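You operate a simulated robot arm through the tools that you are given. There is no shell and no other tool.

Carry out the task below with a simulated two-armed robot. There is one attempt and no reset: what you move stays moved.

## Task
Spray the smear on the case lid, then sponge it off.
Fine: Use the spray bottle and the sponge that are on the tool chest, and put both back. Set down upright: spray bottle. What is to be rubbed or washed off counts as gone when no trace of it is left.

Only the result counts: the job must be done as asked and must still hold three seconds after the hand-in. Knocking over, shifting, dropping, spilling or breaking anything else fails it. Lids that push on must go on centred and level and be pressed home; caps that screw on are set level and turned clockwise until they are tight.

## Robot
Two 7-joint arms with fingered hands on one trunk that stands fixed in place. Base frame: the origin is at the foot of the trunk, x ahead of it, y to its left, z up; the work surface is at about z = 95. Readings come in cm, rad, newtons and seconds.
The left shoulder is at [5.7, 12.5, 122.1], the right one opposite. With the tool pointing down near the work surface each hand reaches from about 44 to 80 cm from the base axis, measured 20 degrees to its own side. Payload 3.6 kg a hand.
The tool frame of a hand sits at the grasp point between the pads (the TCP): z along the fingers, y along the line on which they close. The tips reach 3 cm beyond it. The gripper opens to 10.4 cm; its body begins 3.5 cm behind the TCP. The gripper is a hand of 4 fingers: y runs from the thumb to the fingers, the wrist lies at [-1.5, -10.4, -17.8] in the tool frame, and closing takes about 1.5 s.
Orientation is that of the tool frame in the base frame, as a unit quaternion [x, y, z, w]. With the fingers straight down and the wrist toward the robot, the tool's x, y and z point along [0, 1, 0], [1, 0, 0] and [0, 0, -1] of the base frame.

## Interface
- The arms move only by the tool play_rows. It takes "left_motion", "right_motion" or both (then of equal length, played together; a hand with none holds still); each is one flat list of numbers, 7 for each row, row after row: the turn, a rotation vector about the tool's x, y, z in units of 5 degrees (1.0 is 5 degrees), then the shift along the tool's x, y, z in units of 50 mm (1.0 is 50 mm), then the finger opening in cm, from 0 to 10.4. In form: [ax, ay, az, x, y, z, gripper, ax, ay, az, x, y, z, gripper, ...]. A call has 1 to 20 rows; each row shifts and turns the commanded pose from where the row before left it, along the tool's axes as they then stand. A call with a number of a shift or a turn outside -1 to 1 is refused whole. Each row takes 0.2 s and may step no farther than 5 cm and 0.15 rad from the row before; otherwise, or with a gripper value out of range, the whole call is refused. Where a pose cannot be reached the arm comes as near as it can. A force on the tool above 40 N (or 10 N above the force at the start of the call, whichever is more), or a blocked arm, ends the call early, and 0.2 s more pass. The fingers move at their own pace (about 7.2 cm/s each) and stop on an object; they squeeze with about 32 N. The grip force told is the motor's: it shows also when the fingers shut on nothing. Time passes only in rows, and 0.2 s behind the last, so rows that do not move let the fingers close. The reply holds the time, the measured pose of the TCP, the force on the tool along the base axes, the opening and the grip force, in the units named above and with some noise, with the torque about the TCP (base axes, N m) and any sound that the robot's microphone picked up.
- Cameras (640 x 400 px; columns grow to the right, rows downward): "scene" is now at [14.63, 5.24, 138.24]; the picture's right is [0.66, -0.75, 0.00], its down [-0.27, -0.24, -0.93] and it looks along [0.70, 0.62, -0.36] (base axes); focal length 214 px, centre (320, 200). "left" rides on the left gripper at [-6.1, -9.2, -13] in its tool frame; the picture's right is [-0.81, -0.28, 0.52], its down [0.53, -0.71, 0.46] and it looks along [0.24, 0.64, 0.72] (tool axes); focal length 275 px, centre (320, 200). "right" rides on the right gripper at [6.1, -9.2, -13] in its tool frame; the picture's right is [-0.81, 0.27, -0.52], its down [-0.53, -0.71, 0.46] and it looks along [-0.24, 0.64, 0.72] (tool axes); focal length 275 px, centre (320, 200). There is no depth. A picture from a camera that has moved, and an enlarged one, comes with that camera's place and axes in the base frame and with its lens. The place of the scene camera against the robot may be out by one fixed shift of up to 1.2 cm in any direction.
- capture(camera): a new picture of that camera. No time passes.
- lift_body(by): moves the trunk up (or, below 0, down) by that many cm; the arms and the scene camera ride with it, the base frame stays. It gives what a move gives, with no picture.
- hand_shape(shape, hand): the hand has 4 fingers and takes this shape, open, in about a second: jaw (thumb against the fingers, like two jaws); tri (thumb and two fingers); tip (a fingertip pinch); poke (one finger out to press); point (the index stretched); flat (the hand flat); cup (the hand cupped); fist (a fist). The gripper value then closes the fingers along that shape, each until it touches; the sizes above hold for jaw. It gives what a move gives, with no picture.
- aim_head(pan, tilt): turns the head with the scene camera to pan (to the left, within 1.396 rad either way) and tilt (down, from -0.506 to 1.204), counted from straight ahead of the robot (the tilt from the chest, where the trunk bows). It gives what a move gives.
- close_up(camera, box): a new picture of the part [left, top, right, bottom] of that camera's present view, enlarged. No time passes.
- finish_job(): hands the job in; it is judged then, once.

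Places have to be worked out from the pictures, the camera data and where the tool is seen. Open the grippers and draw the arms clear of the work before you hand the job in, unless the task says otherwise.

The tools are called after ">>>" as name(argument=value, ...) on one line, values as JSON. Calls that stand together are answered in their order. play_rows: Moves the arms, as the interface text tells. Its arguments: {"type":"object","properties":{"left_motion":{"type":"array","items":{"type":"number"}},"right_motion":{"type":"array","items":{"type":"number"}}},"required":[]} The other tools are called the same way: lift_body (by) moves the trunk up or down; hand_shape (shape, hand) gives the hand a shape; aim_head (pan, tilt) turns the head that bears the scene camera; capture (camera) takes a picture; close_up (camera, box) takes an enlarged picture of a part of a camera's view; finish_job () hands the job in.

At the start:

```text
time: 0.0
left_eef_pos: [26.73, 38.39, 141.45]
left_orientation: [0.707, 0.707, -0.001, -0.001]
left_ft_force: [0.2, -0.1, -0.2]
left_ft_torque: [0.01, 0.01, -0.01]
left_grip_width: 10.4
left_finger_force: 0.2
left_shape: jaw
right_eef_pos: [47.72, 8.69, 134.05]
right_orientation: [0.707, 0.707, 0.0, 0.0]
right_ft_force: [0.1, -0.1, -0.5]
right_ft_torque: [-0.01, 0.01, 0.01]
right_grip_width: 10.38
right_finger_force: 0.0
right_shape: jaw
trunk travel left (down, up): [-45.0, 8.6]
head pan, tilt (commanded): [0.724, 0.365]
```

scene: 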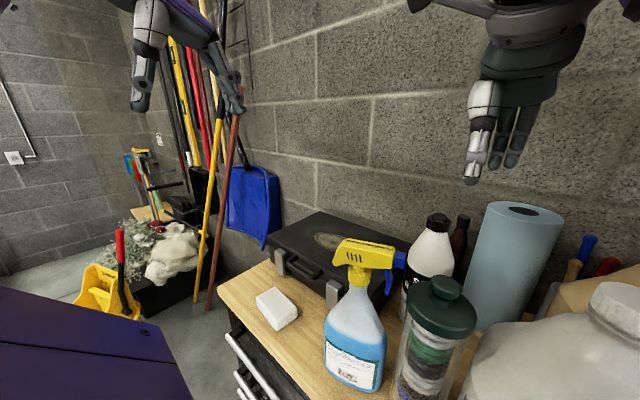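
right: 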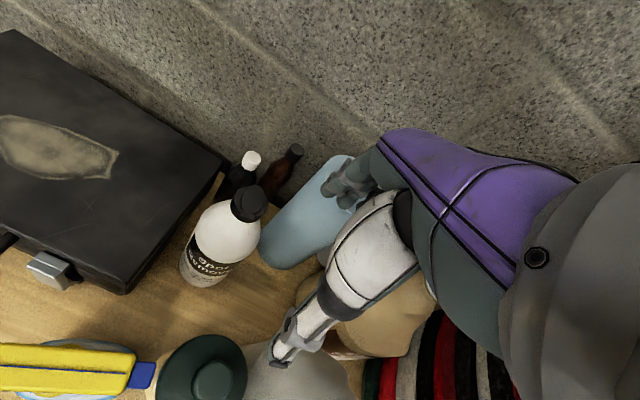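
left: 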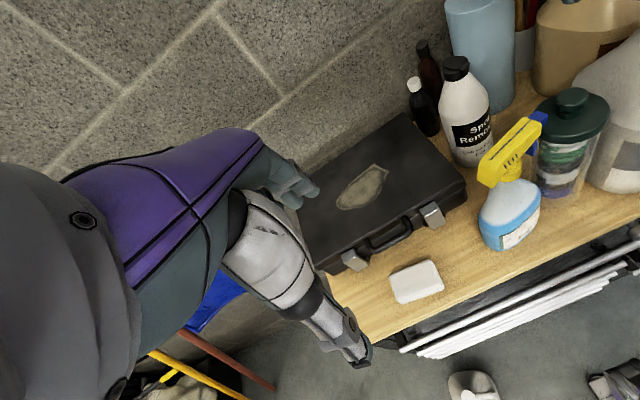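

I start by looking closer at the chest top: the case with the smear, the sponge and the spray bottle.

>>> close_up(camera="scene", box=[220, 190, 480, 400])

>>> close_up(camera="left", box=[280, 60, 640, 360])

>>> close_up(camera="right", box=[0, 0, 400, 400])

```text
1.90 times, centred on (350, 295) of scene
camera zoom: at [14.63, 5.24, 138.24], right [0.66, -0.75, 0.0], down [-0.27, -0.24, -0.93], along [0.7, 0.62, -0.36], focal length 408 px, centre (263, 19)
```

zoom: 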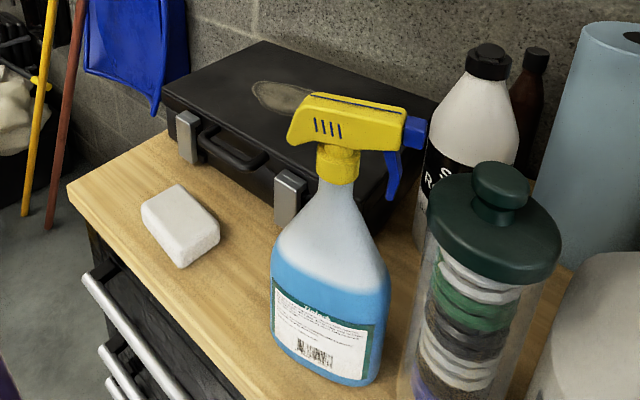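

```text
1.33 times, centred on (460, 210) of left
camera zoom: at [17.41, 32.29, 154.46], right [-0.28, -0.81, -0.52], down [-0.71, 0.53, -0.46], along [0.64, 0.24, -0.72], focal length 367 px, centre (133, 187)
```

zoom: 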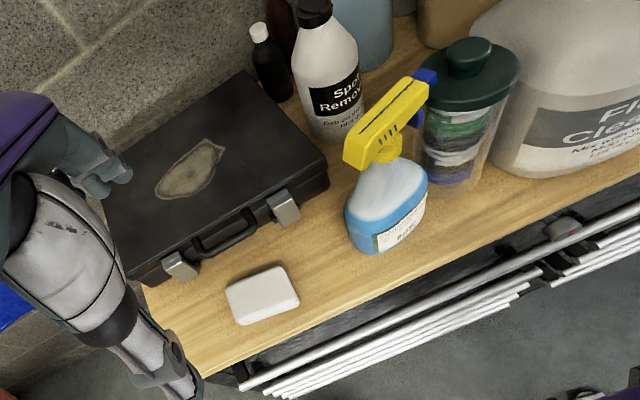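

```text
1.00 times, centred on (200, 200) of right (not enlarged: the box is as wide or as high as the picture)
camera zoom: at [38.4, 14.83, 147.06], right [0.27, -0.81, 0.52], down [-0.71, -0.53, -0.46], along [0.64, -0.24, -0.72], focal length 275 px, centre (440, 200)
```

zoom: 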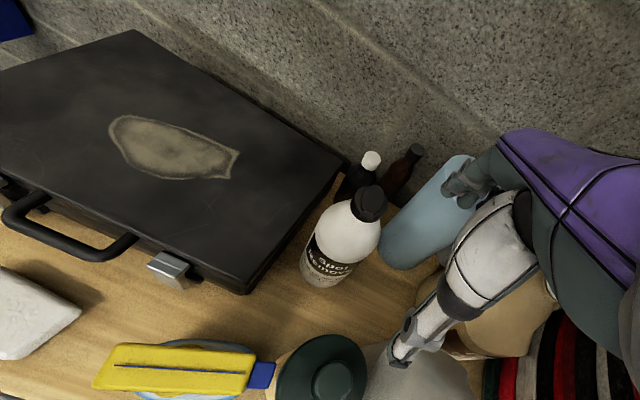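

The head pans toward the bottle to see it more squarely. From the pictures I judge the bottle near [37.5, 18], the sponge near [36, 38], and the smear near [56.5, 38, 106].

>>> aim_head(pan=0.5, tilt=0.75)

>>> capture(camera="scene")

>>> close_up(camera="scene", box=[200, 80, 440, 330])

```text
time: 0.9
left_eef_pos: [26.75, 38.38, 141.5]
left_orientation: [0.707, 0.707, -0.001, 0.0]
left_ft_force: [-0.4, 0.1, -0.2]
left_ft_torque: [0.0, 0.02, -0.01]
left_grip_width: 10.37
left_finger_force: 0.0
left_shape: jaw
right_eef_pos: [47.56, 8.84, 134.11]
right_orientation: [0.707, 0.707, 0.0, 0.0]
right_ft_force: [-0.2, 0.2, -0.5]
right_ft_torque: [0.02, -0.02, 0.0]
right_grip_width: 10.39
right_finger_force: 0.0
right_shape: jaw
trunk travel left (down, up): [-45.0, 8.6]
head pan, tilt (commanded): [0.499, 0.75]
```

```text
taken
camera scene: at [14.94, 3.04, 134.82], right [0.48, -0.88, 0.0], down [-0.6, -0.33, -0.73], along [0.64, 0.35, -0.68], focal length 214 px, centre (320, 200)
```

scene: 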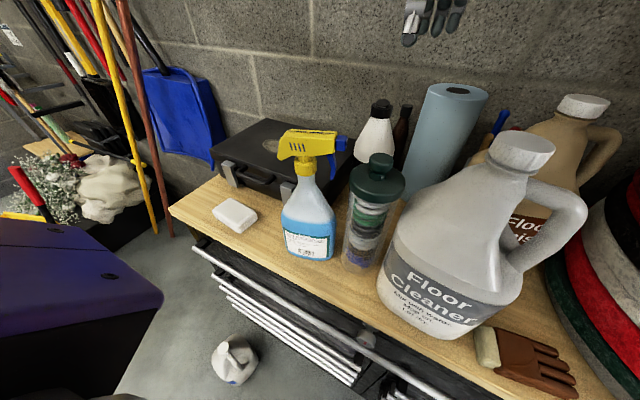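

```text
1.60 times, centred on (320, 205) of scene
camera zoom: at [14.94, 3.04, 134.82], right [0.48, -0.88, 0.0], down [-0.6, -0.33, -0.73], along [0.64, 0.35, -0.68], focal length 343 px, centre (320, 192)
```

zoom: 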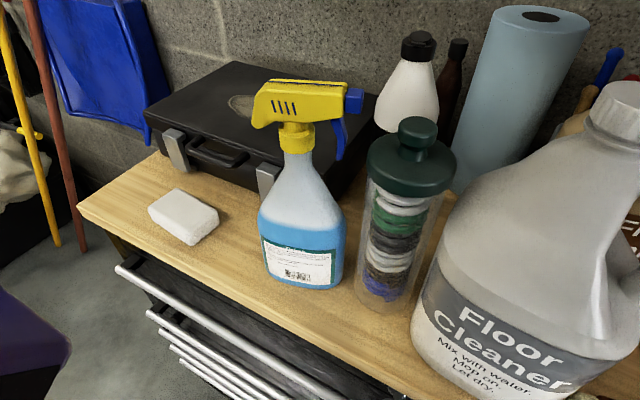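

The view shows the bottle standing in front of the case, its nozzle pointing to the right (−y) over the jar. I raise the right arm so its wrist camera looks down on the bottle, to get its width and the trigger's place.

>>> play_rows(right_motion=[0, 0, 0, 0.15, -0.4, -0.8, 10.4, 0, 0, 0, 0.15, -0.4, -0.8, 10.4, 0, 0, 0, 0.15, -0.4, -0.8, 10.4, 0, 0, 0, 0.15, -0.4, -0.8, 10.4])

>>> capture(camera="right")

>>> capture(camera="scene")

```text
time: 1.9
left_eef_pos: [26.6, 38.47, 141.34]
left_orientation: [0.708, 0.706, 0.0, 0.0]
left_ft_force: [0.0, 0.5, -0.6]
left_ft_torque: [-0.01, -0.04, -0.01]
left_grip_width: 10.35
left_finger_force: 0.1
left_shape: jaw
right_eef_pos: [39.98, 11.48, 150.19]
right_orientation: [0.71, 0.704, 0.0, -0.008]
right_ft_force: [0.2, 0.4, -0.5]
right_ft_torque: [-0.05, 0.0, 0.01]
right_grip_width: 10.36
right_finger_force: 0.1
right_shape: jaw
trunk travel left (down, up): [-45.0, 8.6]
head pan, tilt (commanded): [0.499, 0.75]
```

```text
taken
camera right: at [30.85, 17.34, 163.26], right [0.27, -0.82, 0.51], down [-0.72, -0.52, -0.45], along [0.64, -0.24, -0.73], focal length 275 px, centre (320, 200)
```

right: 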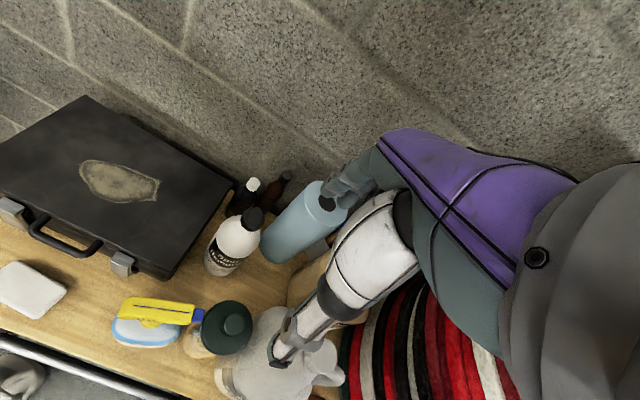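

```text
taken
camera scene: at [14.62, 3.92, 135.33], right [0.56, -0.83, 0.0], down [-0.52, -0.36, -0.77], along [0.64, 0.43, -0.63], focal length 214 px, centre (320, 200)
```

scene: 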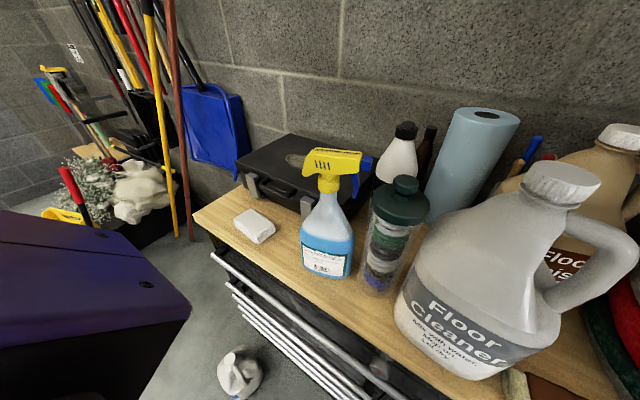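

I zoom into the bottle from this top-down view.

>>> close_up(camera="right", box=[80, 270, 280, 395])

>>> close_up(camera="scene", box=[270, 130, 430, 300])

>>> close_up(camera="right", box=[0, 90, 250, 330])

```text
3.20 times, centred on (180, 332) of right
camera zoom: at [30.85, 17.34, 163.26], right [0.27, -0.82, 0.51], down [-0.72, -0.52, -0.45], along [0.64, -0.24, -0.73], focal length 881 px, centre (768, -224)
```

zoom: 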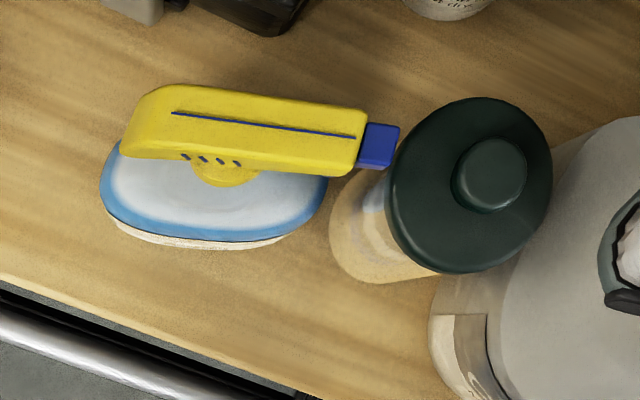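

```text
2.35 times, centred on (350, 215) of scene
camera zoom: at [14.62, 3.92, 135.33], right [0.56, -0.83, 0.0], down [-0.52, -0.36, -0.77], along [0.64, 0.43, -0.63], focal length 505 px, centre (249, 165)
```

zoom: 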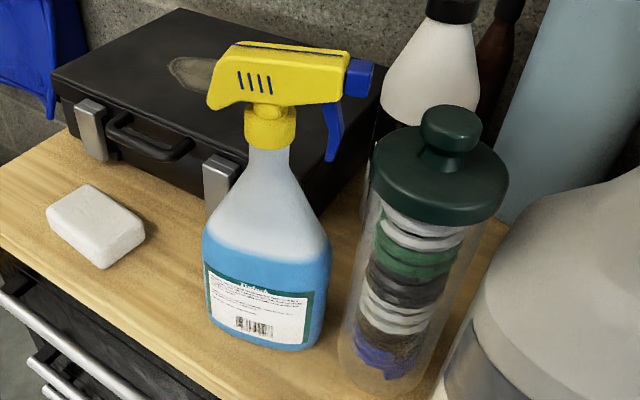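

```text
1.67 times, centred on (125, 210) of right
camera zoom: at [30.85, 17.34, 163.26], right [0.27, -0.82, 0.51], down [-0.72, -0.52, -0.45], along [0.64, -0.24, -0.73], focal length 459 px, centre (645, 183)
```

zoom: 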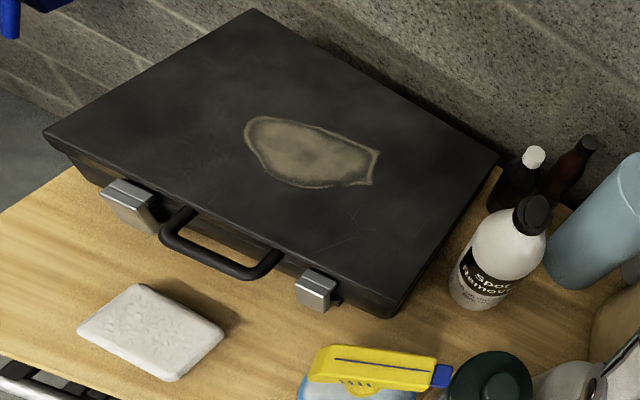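

The bottle body is oval (about 11 × 5.5 cm, long side along the nozzle direction), its axis near [37.6, 18], head top near z 122, nozzle pointing about −75°. I'll first grip it by the head from above with the right hand to turn it, so I move over the head with 15° yaw, stopping above.

>>> play_rows(right_motion=[0, 0, -1, 0, 0, 0, 9, 0, 0, -1, 0, 0, 0, 9, 0, 0, -1, 0, 0, 0, 9, 0, 0, 0, 0.222, -0.017, 0.7, 9, 0, 0, 0, 0.222, -0.017, 0.7, 9, 0, 0, 0, 0.222, -0.017, 0.7, 9, 0, 0, 0, 0.222, -0.017, 0.7, 9, 0, 0, 0, 0.222, -0.017, 0.7, 9, 0, 0, 0, 0.222, -0.017, 0.7, 9])

>>> capture(camera="scene")

>>> capture(camera="right")

>>> capture(camera="left")

```text
time: 3.6
left_eef_pos: [26.76, 38.29, 141.46]
left_orientation: [0.708, 0.706, 0.0, 0.0]
left_ft_force: [-0.5, -0.6, 0.6]
left_ft_torque: [0.0, -0.01, 0.02]
left_grip_width: 10.4
left_finger_force: 0.1
left_shape: jaw
right_eef_pos: [42.24, 14.72, 134.87]
right_orientation: [0.667, 0.742, -0.009, -0.058]
right_ft_force: [-0.2, -0.8, 0.6]
right_ft_torque: [-0.03, -0.01, 0.01]
right_grip_width: 9.01
right_finger_force: 0.1
right_shape: jaw
trunk travel left (down, up): [-45.0, 8.6]
head pan, tilt (commanded): [0.499, 0.75]
stopped in row 8 (right hand): the arm was blocked; the commanded pose is now the measured one
```

```text
taken
camera scene: at [13.72, 2.42, 132.87], right [0.49, -0.87, 0.0], down [-0.74, -0.41, -0.53], along [0.46, 0.26, -0.85], focal length 214 px, centre (320, 200)
```

scene: 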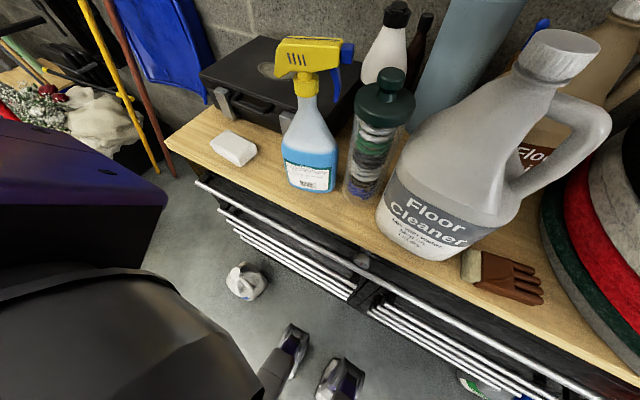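

```text
taken
camera right: at [33.67, 18.89, 149.08], right [0.41, -0.81, 0.43], down [-0.69, -0.58, -0.43], along [0.59, -0.13, -0.8], focal length 275 px, centre (320, 200)
```

right: 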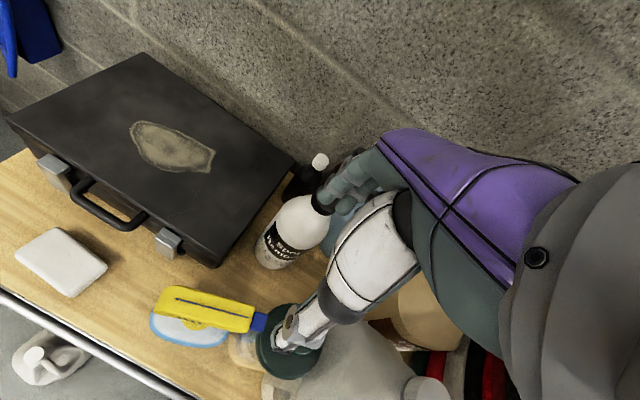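

```text
taken
camera left: at [17.42, 32.28, 154.51], right [-0.28, -0.81, -0.52], down [-0.71, 0.53, -0.46], along [0.64, 0.24, -0.72], focal length 275 px, centre (320, 200)
```

left: 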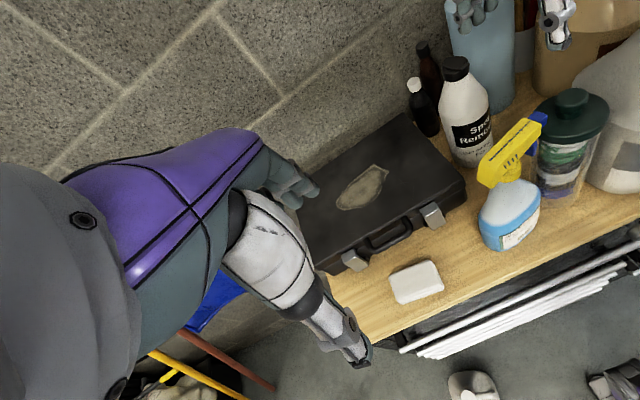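

The right arm got blocked before reaching that spot (it cannot fold across to there), so I change plan: the left hand will handle the bottle from its left side. First I back the right arm up and away to its own side.

>>> play_rows(right_motion=[0, 0, 0, 0, 0, -0.8, 10, 0, 0, 0, 0, 0, -0.8, 10, 0, 0, 1, -0.6, 0, 0, 10, 0, 0, 1, -0.6, 0, 0, 10, 0, 0, 1, -0.6, 0, 0, 10, 0, 0, 0, -0.8, 0, 0, 10, 0, 0, 0, -0.8, 0, 0, 10, 0, 0, 0, -0.8, 0, 0, 10, 0, 0, 0, -0.8, 0, 0, 10])

>>> capture(camera="scene")

```text
time: 5.6
left_eef_pos: [26.19, 39.55, 141.14]
left_orientation: [0.707, 0.707, -0.002, 0.004]
left_ft_force: [-0.4, -1.1, -0.1]
left_ft_torque: [0.0, 0.0, 0.01]
left_grip_width: 10.34
left_finger_force: 0.1
left_shape: jaw
right_eef_pos: [40.14, -8.81, 141.63]
right_orientation: [0.754, 0.655, -0.02, -0.045]
right_ft_force: [0.8, 0.0, 1.3]
right_ft_torque: [0.0, -0.01, -0.02]
right_grip_width: 9.96
right_finger_force: 0.1
right_shape: jaw
trunk travel left (down, up): [-45.0, 8.6]
head pan, tilt (commanded): [0.499, 0.75]
```

```text
taken
camera scene: at [14.61, 4.12, 134.82], right [0.48, -0.88, 0.01], down [-0.6, -0.33, -0.73], along [0.64, 0.34, -0.68], focal length 214 px, centre (320, 200)
```

scene: 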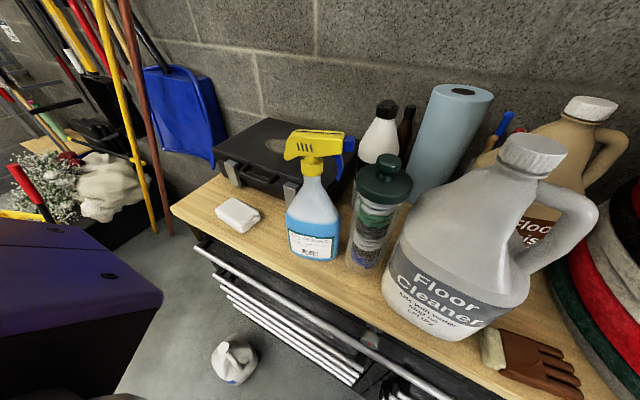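

The right arm is clear. Now I turn the left hand in place: 15° clockwise yaw, then swing the fingers from pointing down to pointing right (20° below level), index on top.

>>> play_rows(left_motion=[0, 0, 1, 0, 0, 0, 9, 0, 0, 1, 0, 0, 0, 9, 0, 0, 1, 0, 0, 0, 9, 0, -1, 0, 0, 0, 0, 9, 0, -1, 0, 0, 0, 0, 9, 0, -1, 0, 0, 0, 0, 9, 0, -1, 0, 0, 0, 0, 9, 0, -1, 0, 0, 0, 0, 9, 0, -1, 0, 0, 0, 0, 9, 0, -1, 0, 0, 0, 0, 9, 0, -1, 0, 0, 0, 0, 9, 0, -1, 0, 0, 0, 0, 9, 0, -1, 0, 0, 0, 0, 9, 0, -1, 0, 0, 0, 0, 9, 0, -1, 0, 0, 0, 0, 9, 0, -1, 0, 0, 0, 0, 9, 0, -1, 0, 0, 0, 0, 9])

>>> capture(camera="left")

>>> capture(camera="scene")

```text
time: 9.2
left_eef_pos: [26.29, 39.45, 141.05]
left_orientation: [0.649, 0.496, -0.457, 0.353]
left_ft_force: [0.1, -0.1, -0.6]
left_ft_torque: [-0.02, 0.04, 0.01]
left_grip_width: 9.01
left_finger_force: 0.1
left_shape: jaw
right_eef_pos: [40.14, -9.0, 141.53]
right_orientation: [0.754, 0.655, -0.019, -0.046]
right_ft_force: [-0.3, -0.4, -0.6]
right_ft_torque: [-0.02, -0.01, 0.01]
right_grip_width: 10.01
right_finger_force: 0.0
right_shape: jaw
trunk travel left (down, up): [-45.0, 8.6]
head pan, tilt (commanded): [0.499, 0.75]
```

```text
taken
camera left: at [19.9, 51.8, 151.28], right [-0.46, -0.66, 0.59], down [-0.75, -0.06, -0.66], along [0.47, -0.75, -0.47], focal length 275 px, centre (320, 200)
```

left: 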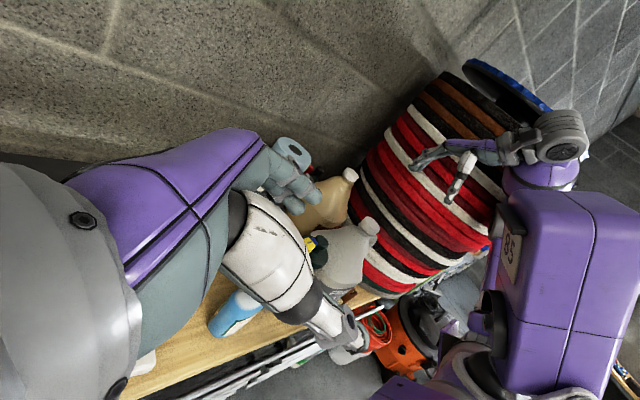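

```text
taken
camera scene: at [14.55, 4.09, 134.82], right [0.48, -0.88, 0.01], down [-0.6, -0.33, -0.73], along [0.64, 0.34, -0.68], focal length 214 px, centre (320, 200)
```

scene: 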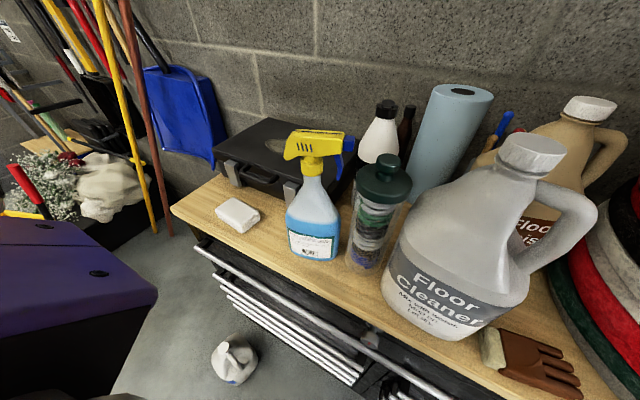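

The left hand turned as planned. Now I bring it beside the bottle at head height, left of it and clear of the case, to look.

>>> play_rows(left_motion=[0, 0, 0, 0.54, 0.43, 0.29, 9, 0, 0, 0, 0.54, 0.43, 0.29, 9, 0, 0, 0, 0.54, 0.43, 0.29, 9, 0, 0, 0, 0.54, 0.43, 0.29, 9, 0, 0, 0, 0.54, 0.43, 0.29, 9, 0, 0, 0, 0.54, 0.43, 0.29, 9, 0, 0, 0, 0.54, 0.43, 0.29, 9])

>>> capture(camera="left")

>>> capture(camera="scene")

>>> capture(camera="right")

```text
time: 10.8
left_eef_pos: [40.05, 32.64, 119.89]
left_orientation: [0.649, 0.496, -0.456, 0.353]
left_ft_force: [0.3, -0.6, 0.4]
left_ft_torque: [0.03, 0.01, -0.01]
left_grip_width: 9.01
left_finger_force: 0.1
left_shape: jaw
right_eef_pos: [40.13, -9.03, 141.66]
right_orientation: [0.755, 0.654, -0.019, -0.046]
right_ft_force: [0.3, 0.5, 0.0]
right_ft_torque: [0.02, 0.0, -0.02]
right_grip_width: 9.98
right_finger_force: 0.0
right_shape: jaw
trunk travel left (down, up): [-45.0, 8.6]
head pan, tilt (commanded): [0.499, 0.75]
```

```text
taken
camera left: at [33.72, 44.78, 130.1], right [-0.47, -0.66, 0.59], down [-0.75, -0.06, -0.66], along [0.47, -0.75, -0.47], focal length 275 px, centre (320, 200)
```

left: 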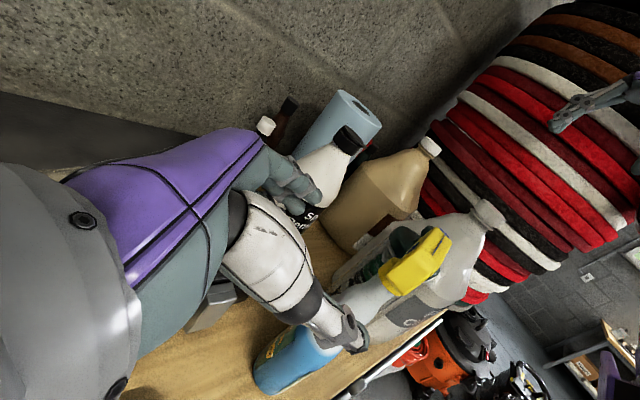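

```text
taken
camera scene: at [14.52, 4.06, 134.82], right [0.48, -0.88, 0.01], down [-0.6, -0.33, -0.73], along [0.64, 0.34, -0.68], focal length 214 px, centre (320, 200)
```

scene: 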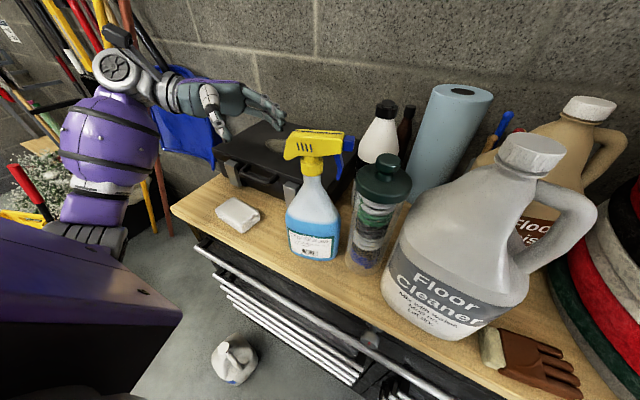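

```text
taken
camera right: at [33.05, -2.4, 155.67], right [0.2, -0.86, 0.46], down [-0.82, -0.41, -0.4], along [0.54, -0.3, -0.79], focal length 275 px, centre (320, 200)
```

right: 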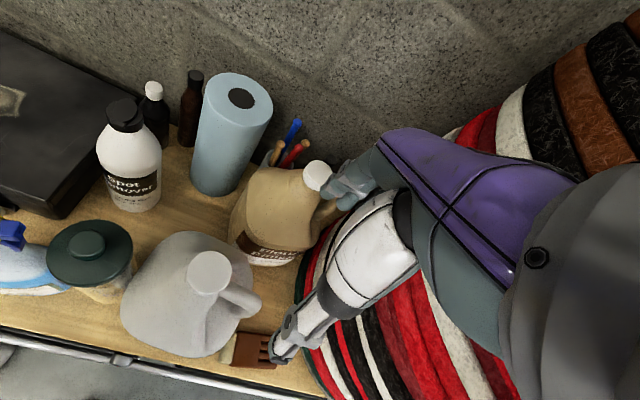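

I zoom on the hand and bottle to check heights relative to each other.

>>> close_up(camera="scene", box=[180, 60, 400, 270])

>>> close_up(camera="left", box=[200, 160, 500, 400])

```text
1.90 times, centred on (290, 165) of scene
camera zoom: at [14.52, 4.06, 134.82], right [0.48, -0.88, 0.01], down [-0.6, -0.33, -0.73], along [0.64, 0.34, -0.68], focal length 408 px, centre (377, 267)
```

zoom: 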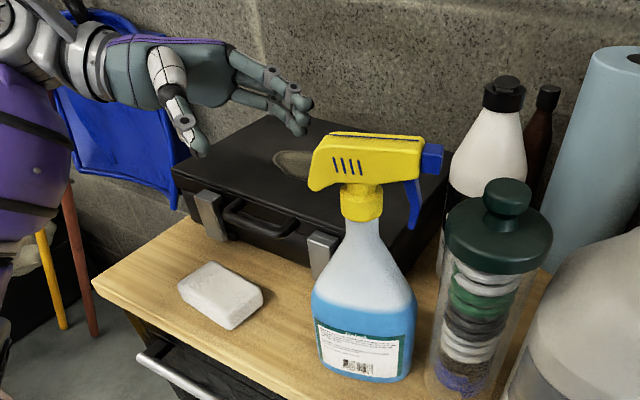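

```text
1.67 times, centred on (350, 280) of left
camera zoom: at [33.72, 44.78, 130.1], right [-0.47, -0.66, 0.59], down [-0.75, -0.06, -0.66], along [0.47, -0.75, -0.47], focal length 459 px, centre (270, 67)
```

zoom: 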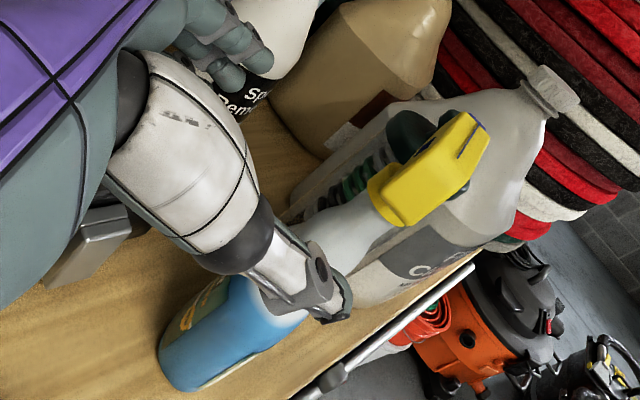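

Triangulating from both cameras puts the collar centre near [37.8, 18, 116]; the scene camera agrees with the fingertip positions to within about 1 cm. I move to a pre-grasp 9 cm short of the neck.

>>> play_rows(left_motion=[0, 0, 0, 0.213, 0.164, 0.586, 9, 0, 0, 0, 0.213, 0.164, 0.586, 9])

>>> close_up(camera="scene", box=[180, 60, 400, 270])

>>> close_up(camera="left", box=[200, 160, 500, 400])

```text
time: 11.4
left_eef_pos: [40.49, 27.38, 116.23]
left_orientation: [0.649, 0.496, -0.456, 0.353]
left_ft_force: [0.1, -0.7, 0.3]
left_ft_torque: [0.01, 0.01, -0.02]
left_grip_width: 9.01
left_finger_force: 0.1
left_shape: jaw
right_eef_pos: [39.99, -8.99, 141.83]
right_orientation: [0.755, 0.654, -0.019, -0.046]
right_ft_force: [0.1, 0.1, 0.2]
right_ft_torque: [-0.01, -0.04, 0.0]
right_grip_width: 9.99
right_finger_force: 0.1
right_shape: jaw
trunk travel left (down, up): [-45.0, 8.6]
head pan, tilt (commanded): [0.499, 0.75]
```

```text
1.90 times, centred on (290, 165) of scene
camera zoom: at [14.52, 4.05, 134.82], right [0.48, -0.88, 0.01], down [-0.6, -0.33, -0.73], along [0.64, 0.34, -0.68], focal length 408 px, centre (377, 267)
```

zoom: 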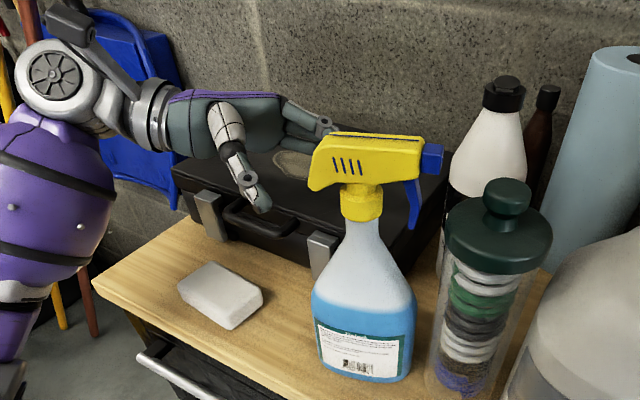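

```text
1.67 times, centred on (350, 280) of left
camera zoom: at [34.09, 39.65, 126.21], right [-0.47, -0.66, 0.59], down [-0.75, -0.06, -0.66], along [0.47, -0.75, -0.47], focal length 459 px, centre (270, 67)
```

zoom: 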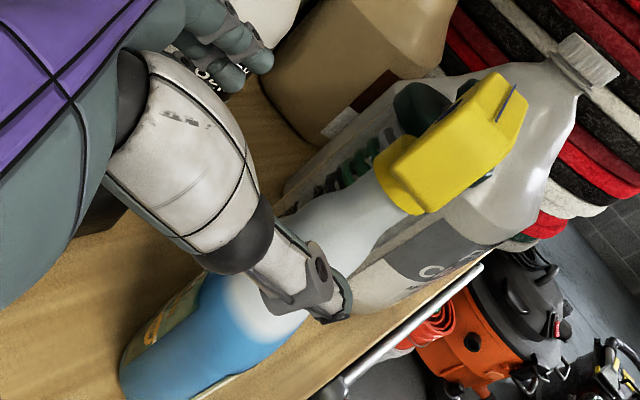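

The jaws straddle the neck line correctly. I advance 9 cm along the fingers and check before closing.

>>> play_rows(left_motion=[0, 0, 0, 0, 0, 0.45, 9, 0, 0, 0, 0, 0, 0.45, 9, 0, 0, 0, 0, 0, 0.45, 9, 0, 0, 0, 0, 0, 0.45, 9])

>>> close_up(camera="scene", box=[180, 60, 400, 270])

>>> close_up(camera="left", box=[200, 160, 500, 400])

```text
time: 12.4
left_eef_pos: [38.23, 19.13, 113.01]
left_orientation: [0.649, 0.497, -0.455, 0.353]
left_ft_force: [-0.3, 0.0, 0.6]
left_ft_torque: [-0.02, -0.03, 0.02]
left_grip_width: 9.02
left_finger_force: 0.1
left_shape: jaw
right_eef_pos: [40.07, -8.99, 141.65]
right_orientation: [0.755, 0.654, -0.018, -0.047]
right_ft_force: [0.8, 0.0, 0.7]
right_ft_torque: [0.0, -0.01, 0.05]
right_grip_width: 10.0
right_finger_force: 0.0
right_shape: jaw
trunk travel left (down, up): [-45.0, 8.6]
head pan, tilt (commanded): [0.499, 0.75]
```

```text
1.90 times, centred on (290, 165) of scene
camera zoom: at [14.51, 4.04, 134.82], right [0.48, -0.88, 0.01], down [-0.6, -0.33, -0.73], along [0.64, 0.34, -0.68], focal length 408 px, centre (377, 267)
```

zoom: 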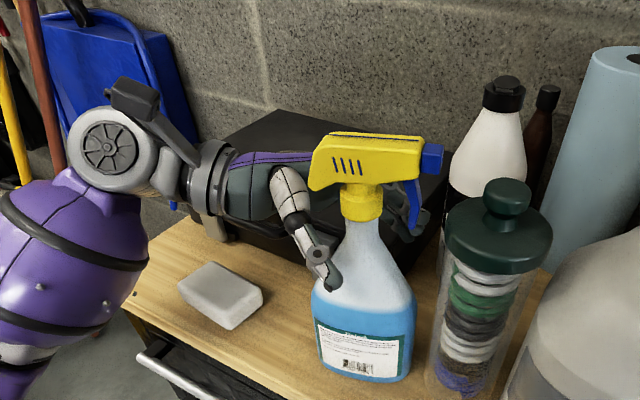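

```text
1.67 times, centred on (350, 280) of left
camera zoom: at [31.8, 31.44, 123.2], right [-0.46, -0.66, 0.59], down [-0.75, -0.06, -0.66], along [0.47, -0.75, -0.47], focal length 459 px, centre (270, 67)
```

zoom: 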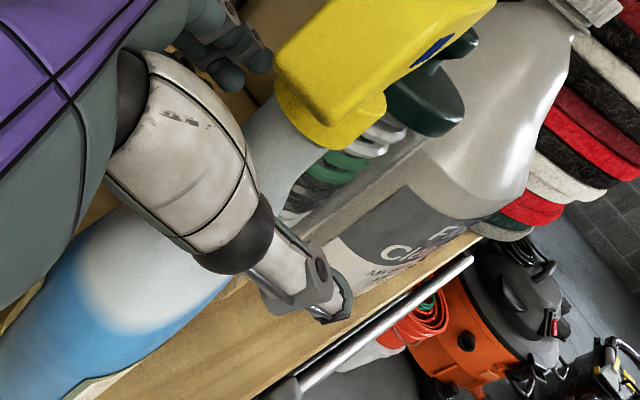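

Thumb is on the near side of the neck and fingers on the far side. I back off 0.7 cm so the fingertips stay clear of the trigger, then close.

>>> play_rows(left_motion=[0, 0, 0, 0, 0, -0.14, 9, 0, 0, 0, 0, 0, 0, 6, 0, 0, 0, 0, 0, 0, 5, 0, 0, 0, 0, 0, 0, 4, 0, 0, 0, 0, 0, 0, 3, 0, 0, 0, 0, 0, 0, 2, 0, 0, 0, 0, 0, 0, 1, 0, 0, 0, 0, 0, 0, 0, 0, 0, 0, 0, 0, 0, 0])

>>> close_up(camera="scene", box=[180, 60, 400, 270])

>>> close_up(camera="left", box=[200, 160, 500, 400])

```text
time: 14.4
left_eef_pos: [38.22, 19.83, 113.33]
left_orientation: [0.649, 0.496, -0.457, 0.352]
left_ft_force: [0.8, -1.2, 3.2]
left_ft_torque: [-0.06, -0.11, 0.02]
left_grip_width: 2.34
left_finger_force: 32.0
left_shape: jaw
right_eef_pos: [40.11, -9.04, 141.63]
right_orientation: [0.754, 0.655, -0.019, -0.047]
right_ft_force: [-0.1, -0.7, 0.2]
right_ft_torque: [-0.01, 0.0, -0.01]
right_grip_width: 9.97
right_finger_force: 0.1
right_shape: jaw
trunk travel left (down, up): [-45.0, 8.6]
head pan, tilt (commanded): [0.499, 0.75]
```

```text
1.90 times, centred on (290, 165) of scene
camera zoom: at [14.5, 4.03, 134.83], right [0.48, -0.88, 0.01], down [-0.6, -0.33, -0.73], along [0.64, 0.34, -0.68], focal length 408 px, centre (377, 267)
```

zoom: 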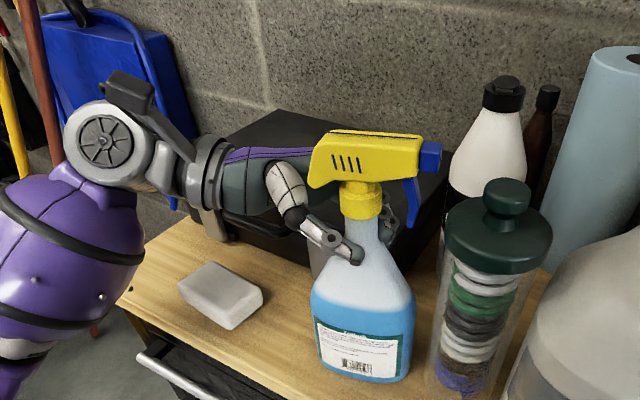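

```text
1.67 times, centred on (350, 280) of left
camera zoom: at [31.97, 32.06, 123.45], right [-0.47, -0.66, 0.59], down [-0.75, -0.06, -0.66], along [0.47, -0.75, -0.47], focal length 459 px, centre (270, 67)
```

zoom: 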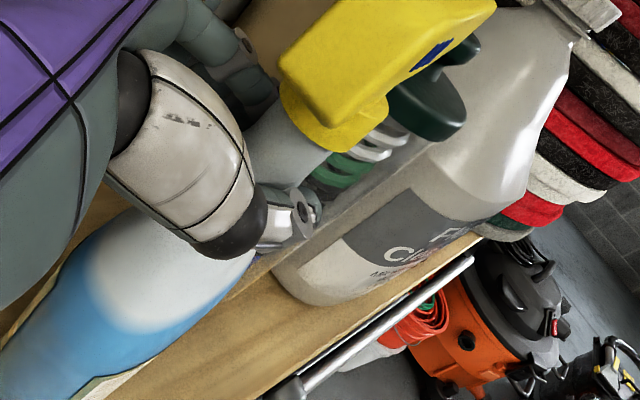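

The neck is gripped (2.3 cm, 32 N) and the bottle hasn't moved. I lift it 3 cm straight up to check the hold.

>>> play_rows(left_motion=[0, 0, 0, -0.188, 0, -0.068, 0, 0, 0, 0, -0.188, 0, -0.068, 0, 0, 0, 0, -0.188, 0, -0.068, 0, 0, 0, 0, 0, 0, 0, 0])

>>> capture(camera="scene")

```text
time: 15.4
left_eef_pos: [38.21, 19.7, 116.24]
left_orientation: [0.649, 0.497, -0.456, 0.352]
left_ft_force: [-1.9, 0.2, -7.4]
left_ft_torque: [-0.2, 0.15, 0.06]
left_grip_width: 1.71
left_finger_force: 32.4
left_shape: jaw
right_eef_pos: [40.07, -9.01, 141.68]
right_orientation: [0.755, 0.654, -0.018, -0.047]
right_ft_force: [-0.2, 0.2, 0.4]
right_ft_torque: [0.0, 0.02, 0.0]
right_grip_width: 9.97
right_finger_force: 0.0
right_shape: jaw
trunk travel left (down, up): [-45.0, 8.6]
head pan, tilt (commanded): [0.499, 0.75]
```

```text
taken
camera scene: at [14.5, 4.03, 134.83], right [0.48, -0.88, 0.01], down [-0.6, -0.33, -0.73], along [0.64, 0.34, -0.68], focal length 214 px, centre (320, 200)
```

scene: 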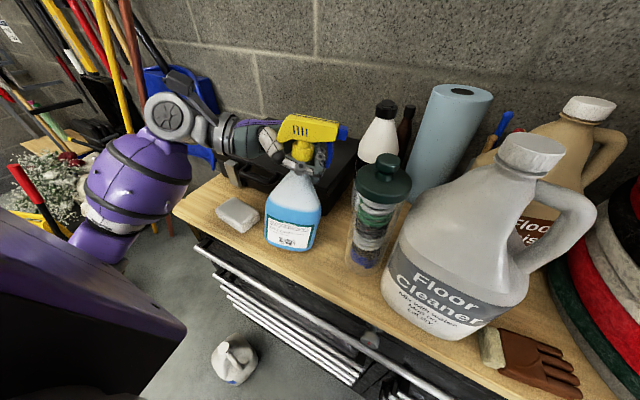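

It lifted (about 7.4 N) but the bottle seems to have swung a little; I zoom in.

>>> close_up(camera="scene", box=[200, 90, 400, 270])

>>> close_up(camera="left", box=[200, 160, 500, 400])

>>> capture(camera="right")

```text
2.22 times, centred on (300, 180) of scene
camera zoom: at [14.5, 4.03, 134.83], right [0.48, -0.88, 0.01], down [-0.6, -0.33, -0.73], along [0.64, 0.34, -0.68], focal length 477 px, centre (364, 244)
```

zoom: 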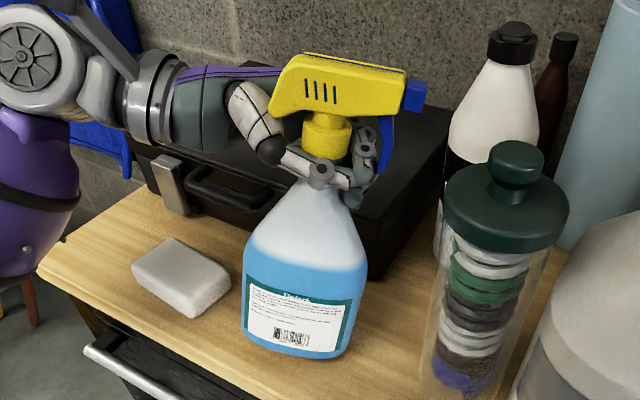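

```text
1.67 times, centred on (350, 280) of left
camera zoom: at [31.95, 32.05, 126.42], right [-0.46, -0.66, 0.59], down [-0.75, -0.06, -0.66], along [0.47, -0.75, -0.47], focal length 459 px, centre (270, 67)
```

zoom: 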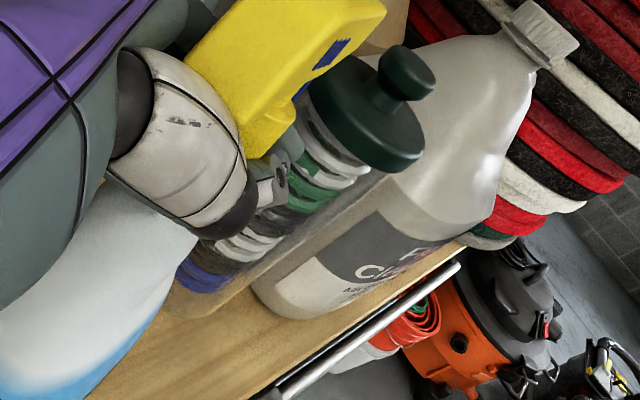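

```text
taken
camera right: at [33.02, -2.45, 155.7], right [0.2, -0.86, 0.46], down [-0.82, -0.41, -0.4], along [0.54, -0.3, -0.79], focal length 275 px, centre (320, 200)
```

right: 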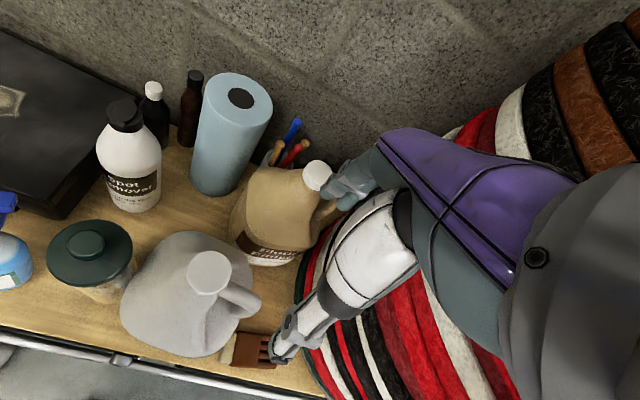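

The bottle hangs securely from the collar but leans with the 20° finger slope. I level it by tilting the hand 10° and raise 1 cm more, then check before turning.

>>> play_rows(left_motion=[0, -1, 0, -0.19, 0, -0.07, 0, 0, -1, 0, 0, 0, 0, 0, 0, 0, 0, 0, 0, 0, 0])

>>> close_up(camera="scene", box=[200, 90, 400, 270])

```text
time: 16.2
left_eef_pos: [38.18, 19.75, 117.29]
left_orientation: [0.607, 0.463, -0.511, 0.395]
left_ft_force: [0.9, 0.4, -7.8]
left_ft_torque: [-0.16, -0.07, -0.05]
left_grip_width: 1.76
left_finger_force: 32.0
left_shape: jaw
right_eef_pos: [40.11, -9.14, 141.62]
right_orientation: [0.755, 0.654, -0.019, -0.047]
right_ft_force: [0.5, 0.6, 0.3]
right_ft_torque: [-0.02, 0.02, 0.0]
right_grip_width: 9.98
right_finger_force: 0.0
right_shape: jaw
trunk travel left (down, up): [-45.0, 8.6]
head pan, tilt (commanded): [0.499, 0.75]
```

```text
2.22 times, centred on (300, 180) of scene
camera zoom: at [14.5, 4.02, 134.83], right [0.48, -0.88, 0.01], down [-0.6, -0.33, -0.73], along [0.64, 0.34, -0.68], focal length 477 px, centre (364, 244)
```

zoom: 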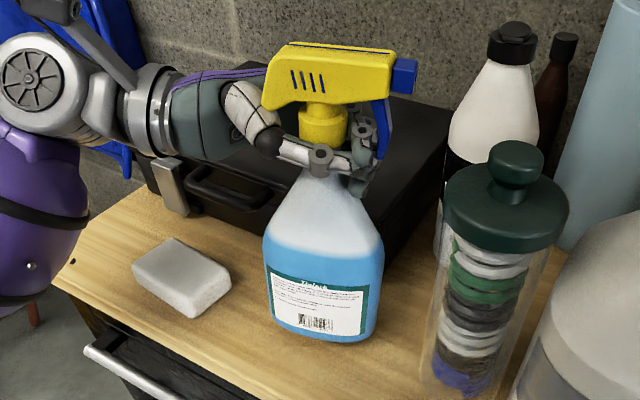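

Now it hangs upright with its axis at the TCP, near [38.2, 19.8]. I turn it 50° counter-clockwise while carrying it left to about [37.5, 28], clear of jar, case and sponge.

>>> play_rows(left_motion=[-0.985, 0, -0.174, 0.027, -0.049, -0.156, 0, -0.985, 0, -0.174, 0.028, -0.035, -0.159, 0, -0.985, 0, -0.174, 0.028, -0.021, -0.162, 0, -0.985, 0, -0.174, 0.028, -0.007, -0.163, 0, -0.985, 0, -0.174, 0.028, 0.008, -0.163, 0, -0.985, 0, -0.174, 0.028, 0.022, -0.162, 0, -0.985, 0, -0.174, 0.028, 0.036, -0.159, 0, -0.985, 0, -0.174, 0.028, 0.05, -0.155, 0, -0.985, 0, -0.174, 0.028, 0.064, -0.151, 0, -0.985, 0, -0.174, 0.028, 0.077, -0.144, 0, 0, 0, 0, 0, 0, 0, 0])

>>> capture(camera="scene")

>>> capture(camera="left")

```text
time: 18.6
left_eef_pos: [39.46, 29.94, 116.89]
left_orientation: [0.352, 0.677, -0.299, 0.573]
left_ft_force: [-0.7, 0.2, -7.5]
left_ft_torque: [-0.13, -0.13, 0.0]
left_grip_width: 1.74
left_finger_force: 31.9
left_shape: jaw
left hand out of reach, approached as far as the arm can: row 9, 10
right_eef_pos: [39.99, -9.09, 141.75]
right_orientation: [0.755, 0.654, -0.018, -0.047]
right_ft_force: [-0.4, 0.0, 0.1]
right_ft_torque: [-0.02, 0.03, 0.0]
right_grip_width: 9.99
right_finger_force: 0.2
right_shape: jaw
trunk travel left (down, up): [-45.0, 8.6]
head pan, tilt (commanded): [0.499, 0.75]
```

```text
taken
camera scene: at [14.48, 4.01, 134.83], right [0.48, -0.88, 0.01], down [-0.6, -0.33, -0.73], along [0.64, 0.34, -0.68], focal length 214 px, centre (320, 200)
```

scene: 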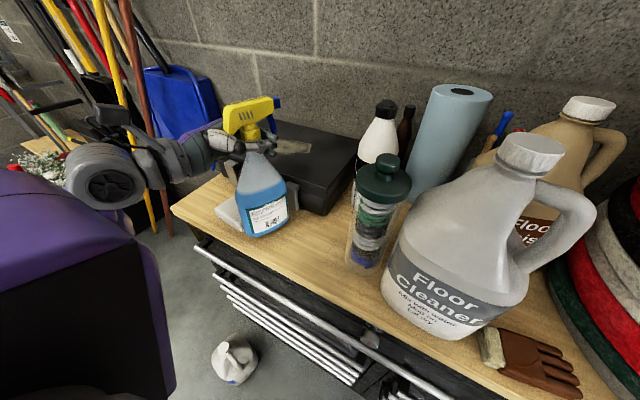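

```text
taken
camera left: at [25.11, 34.43, 125.13], right [0.14, -0.68, 0.71], down [-0.38, -0.71, -0.6], along [0.91, -0.18, -0.36], focal length 275 px, centre (320, 200)
```

left: 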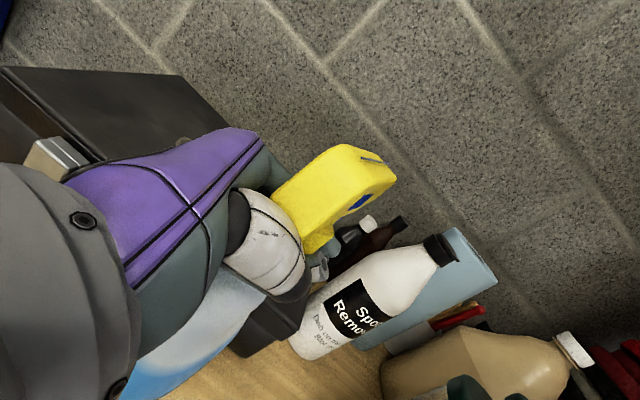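

The hand is at −55° heading but at its inner reach limit, with the axis near [39.5, 30]. I zoom in to see the actual bottle heading and the gap to the case and sponge.

>>> close_up(camera="scene", box=[160, 70, 360, 270])

>>> capture(camera="right")

```text
2.00 times, centred on (260, 170) of scene
camera zoom: at [14.48, 4.01, 134.83], right [0.48, -0.88, 0.01], down [-0.6, -0.33, -0.73], along [0.64, 0.34, -0.68], focal length 429 px, centre (440, 260)
```

zoom: 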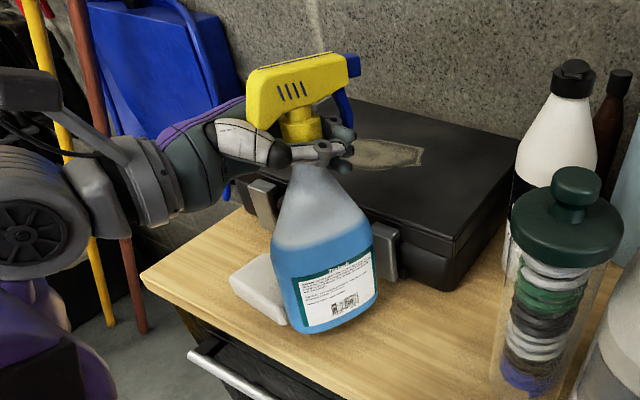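

```text
taken
camera right: at [33.0, -2.48, 155.7], right [0.2, -0.86, 0.46], down [-0.82, -0.41, -0.4], along [0.54, -0.3, -0.79], focal length 275 px, centre (320, 200)
```

right: 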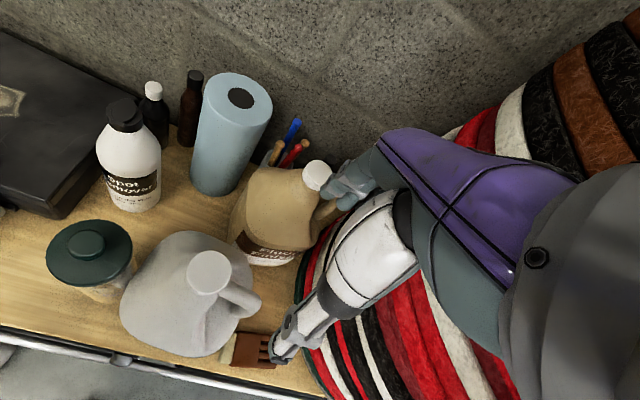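

The bottle's left end is close to the sponge, so I rotate back 10° (bringing the pose within reach) and see where the hand settles.

>>> play_rows(left_motion=[0.985, 0, 0.174, 0, 0, 0, 0, 0.985, 0, 0.174, 0, 0, 0, 0, 0, 0, 0, 0, 0, 0, 0])

>>> close_up(camera="scene", box=[160, 70, 360, 270])

```text
time: 19.4
left_eef_pos: [39.48, 29.88, 116.9]
left_orientation: [0.41, 0.644, -0.347, 0.545]
left_ft_force: [0.4, -0.6, -8.1]
left_ft_torque: [-0.1, -0.1, 0.01]
left_grip_width: 1.76
left_finger_force: 31.7
left_shape: jaw
right_eef_pos: [40.06, -9.11, 141.69]
right_orientation: [0.755, 0.654, -0.018, -0.047]
right_ft_force: [-0.2, -0.1, 0.9]
right_ft_torque: [0.0, 0.0, 0.02]
right_grip_width: 9.97
right_finger_force: 0.1
right_shape: jaw
trunk travel left (down, up): [-45.0, 8.6]
head pan, tilt (commanded): [0.499, 0.75]
```

```text
2.00 times, centred on (260, 170) of scene
camera zoom: at [14.48, 4.01, 134.83], right [0.48, -0.88, 0.01], down [-0.6, -0.33, -0.73], along [0.64, 0.34, -0.68], focal length 429 px, centre (440, 260)
```

zoom: 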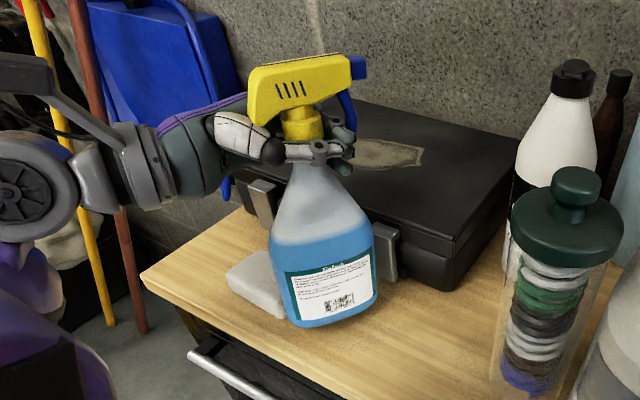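

Rotation is fine and position held at [39.5, 29.9]. Now I shift it to about [38, 27], away from the latch and the sponge.

>>> play_rows(left_motion=[0, 0, 0, -0.035, -0.258, 0.197, 0, 0, 0, 0, -0.035, -0.258, 0.197, 0, 0, 0, 0, 0, 0, 0, 0])

>>> close_up(camera="scene", box=[160, 70, 360, 270])

>>> capture(camera="left")

```text
time: 20.2
left_eef_pos: [38.01, 27.01, 116.97]
left_orientation: [0.41, 0.644, -0.347, 0.545]
left_ft_force: [0.1, 0.2, -7.3]
left_ft_torque: [-0.05, -0.13, 0.01]
left_grip_width: 1.74
left_finger_force: 31.7
left_shape: jaw
right_eef_pos: [40.08, -9.06, 141.68]
right_orientation: [0.755, 0.654, -0.019, -0.047]
right_ft_force: [-0.4, -0.2, -0.1]
right_ft_torque: [0.04, 0.01, 0.0]
right_grip_width: 9.98
right_finger_force: 0.0
right_shape: jaw
trunk travel left (down, up): [-45.0, 8.6]
head pan, tilt (commanded): [0.499, 0.75]
```

```text
2.00 times, centred on (260, 170) of scene
camera zoom: at [14.47, 4.0, 134.83], right [0.48, -0.88, 0.01], down [-0.6, -0.33, -0.73], along [0.64, 0.34, -0.68], focal length 429 px, centre (440, 260)
```

zoom: 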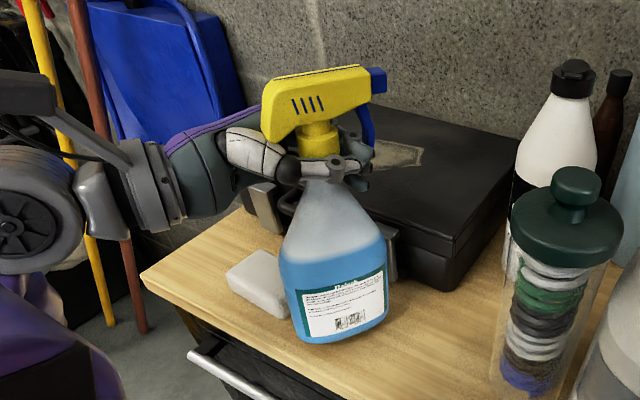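

```text
taken
camera left: at [24.66, 33.9, 125.14], right [0.02, -0.7, 0.71], down [-0.49, -0.63, -0.6], along [0.87, -0.34, -0.36], focal length 275 px, centre (320, 200)
```

left: 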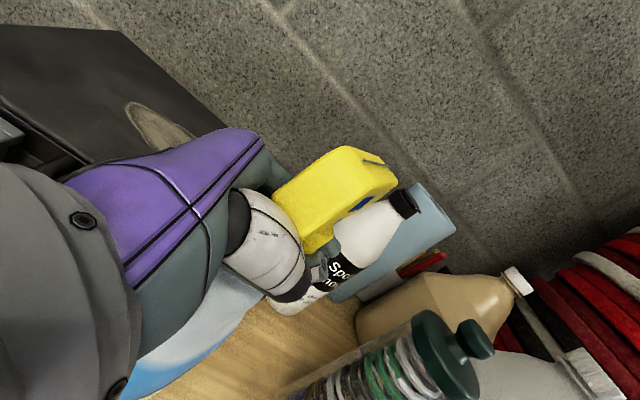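

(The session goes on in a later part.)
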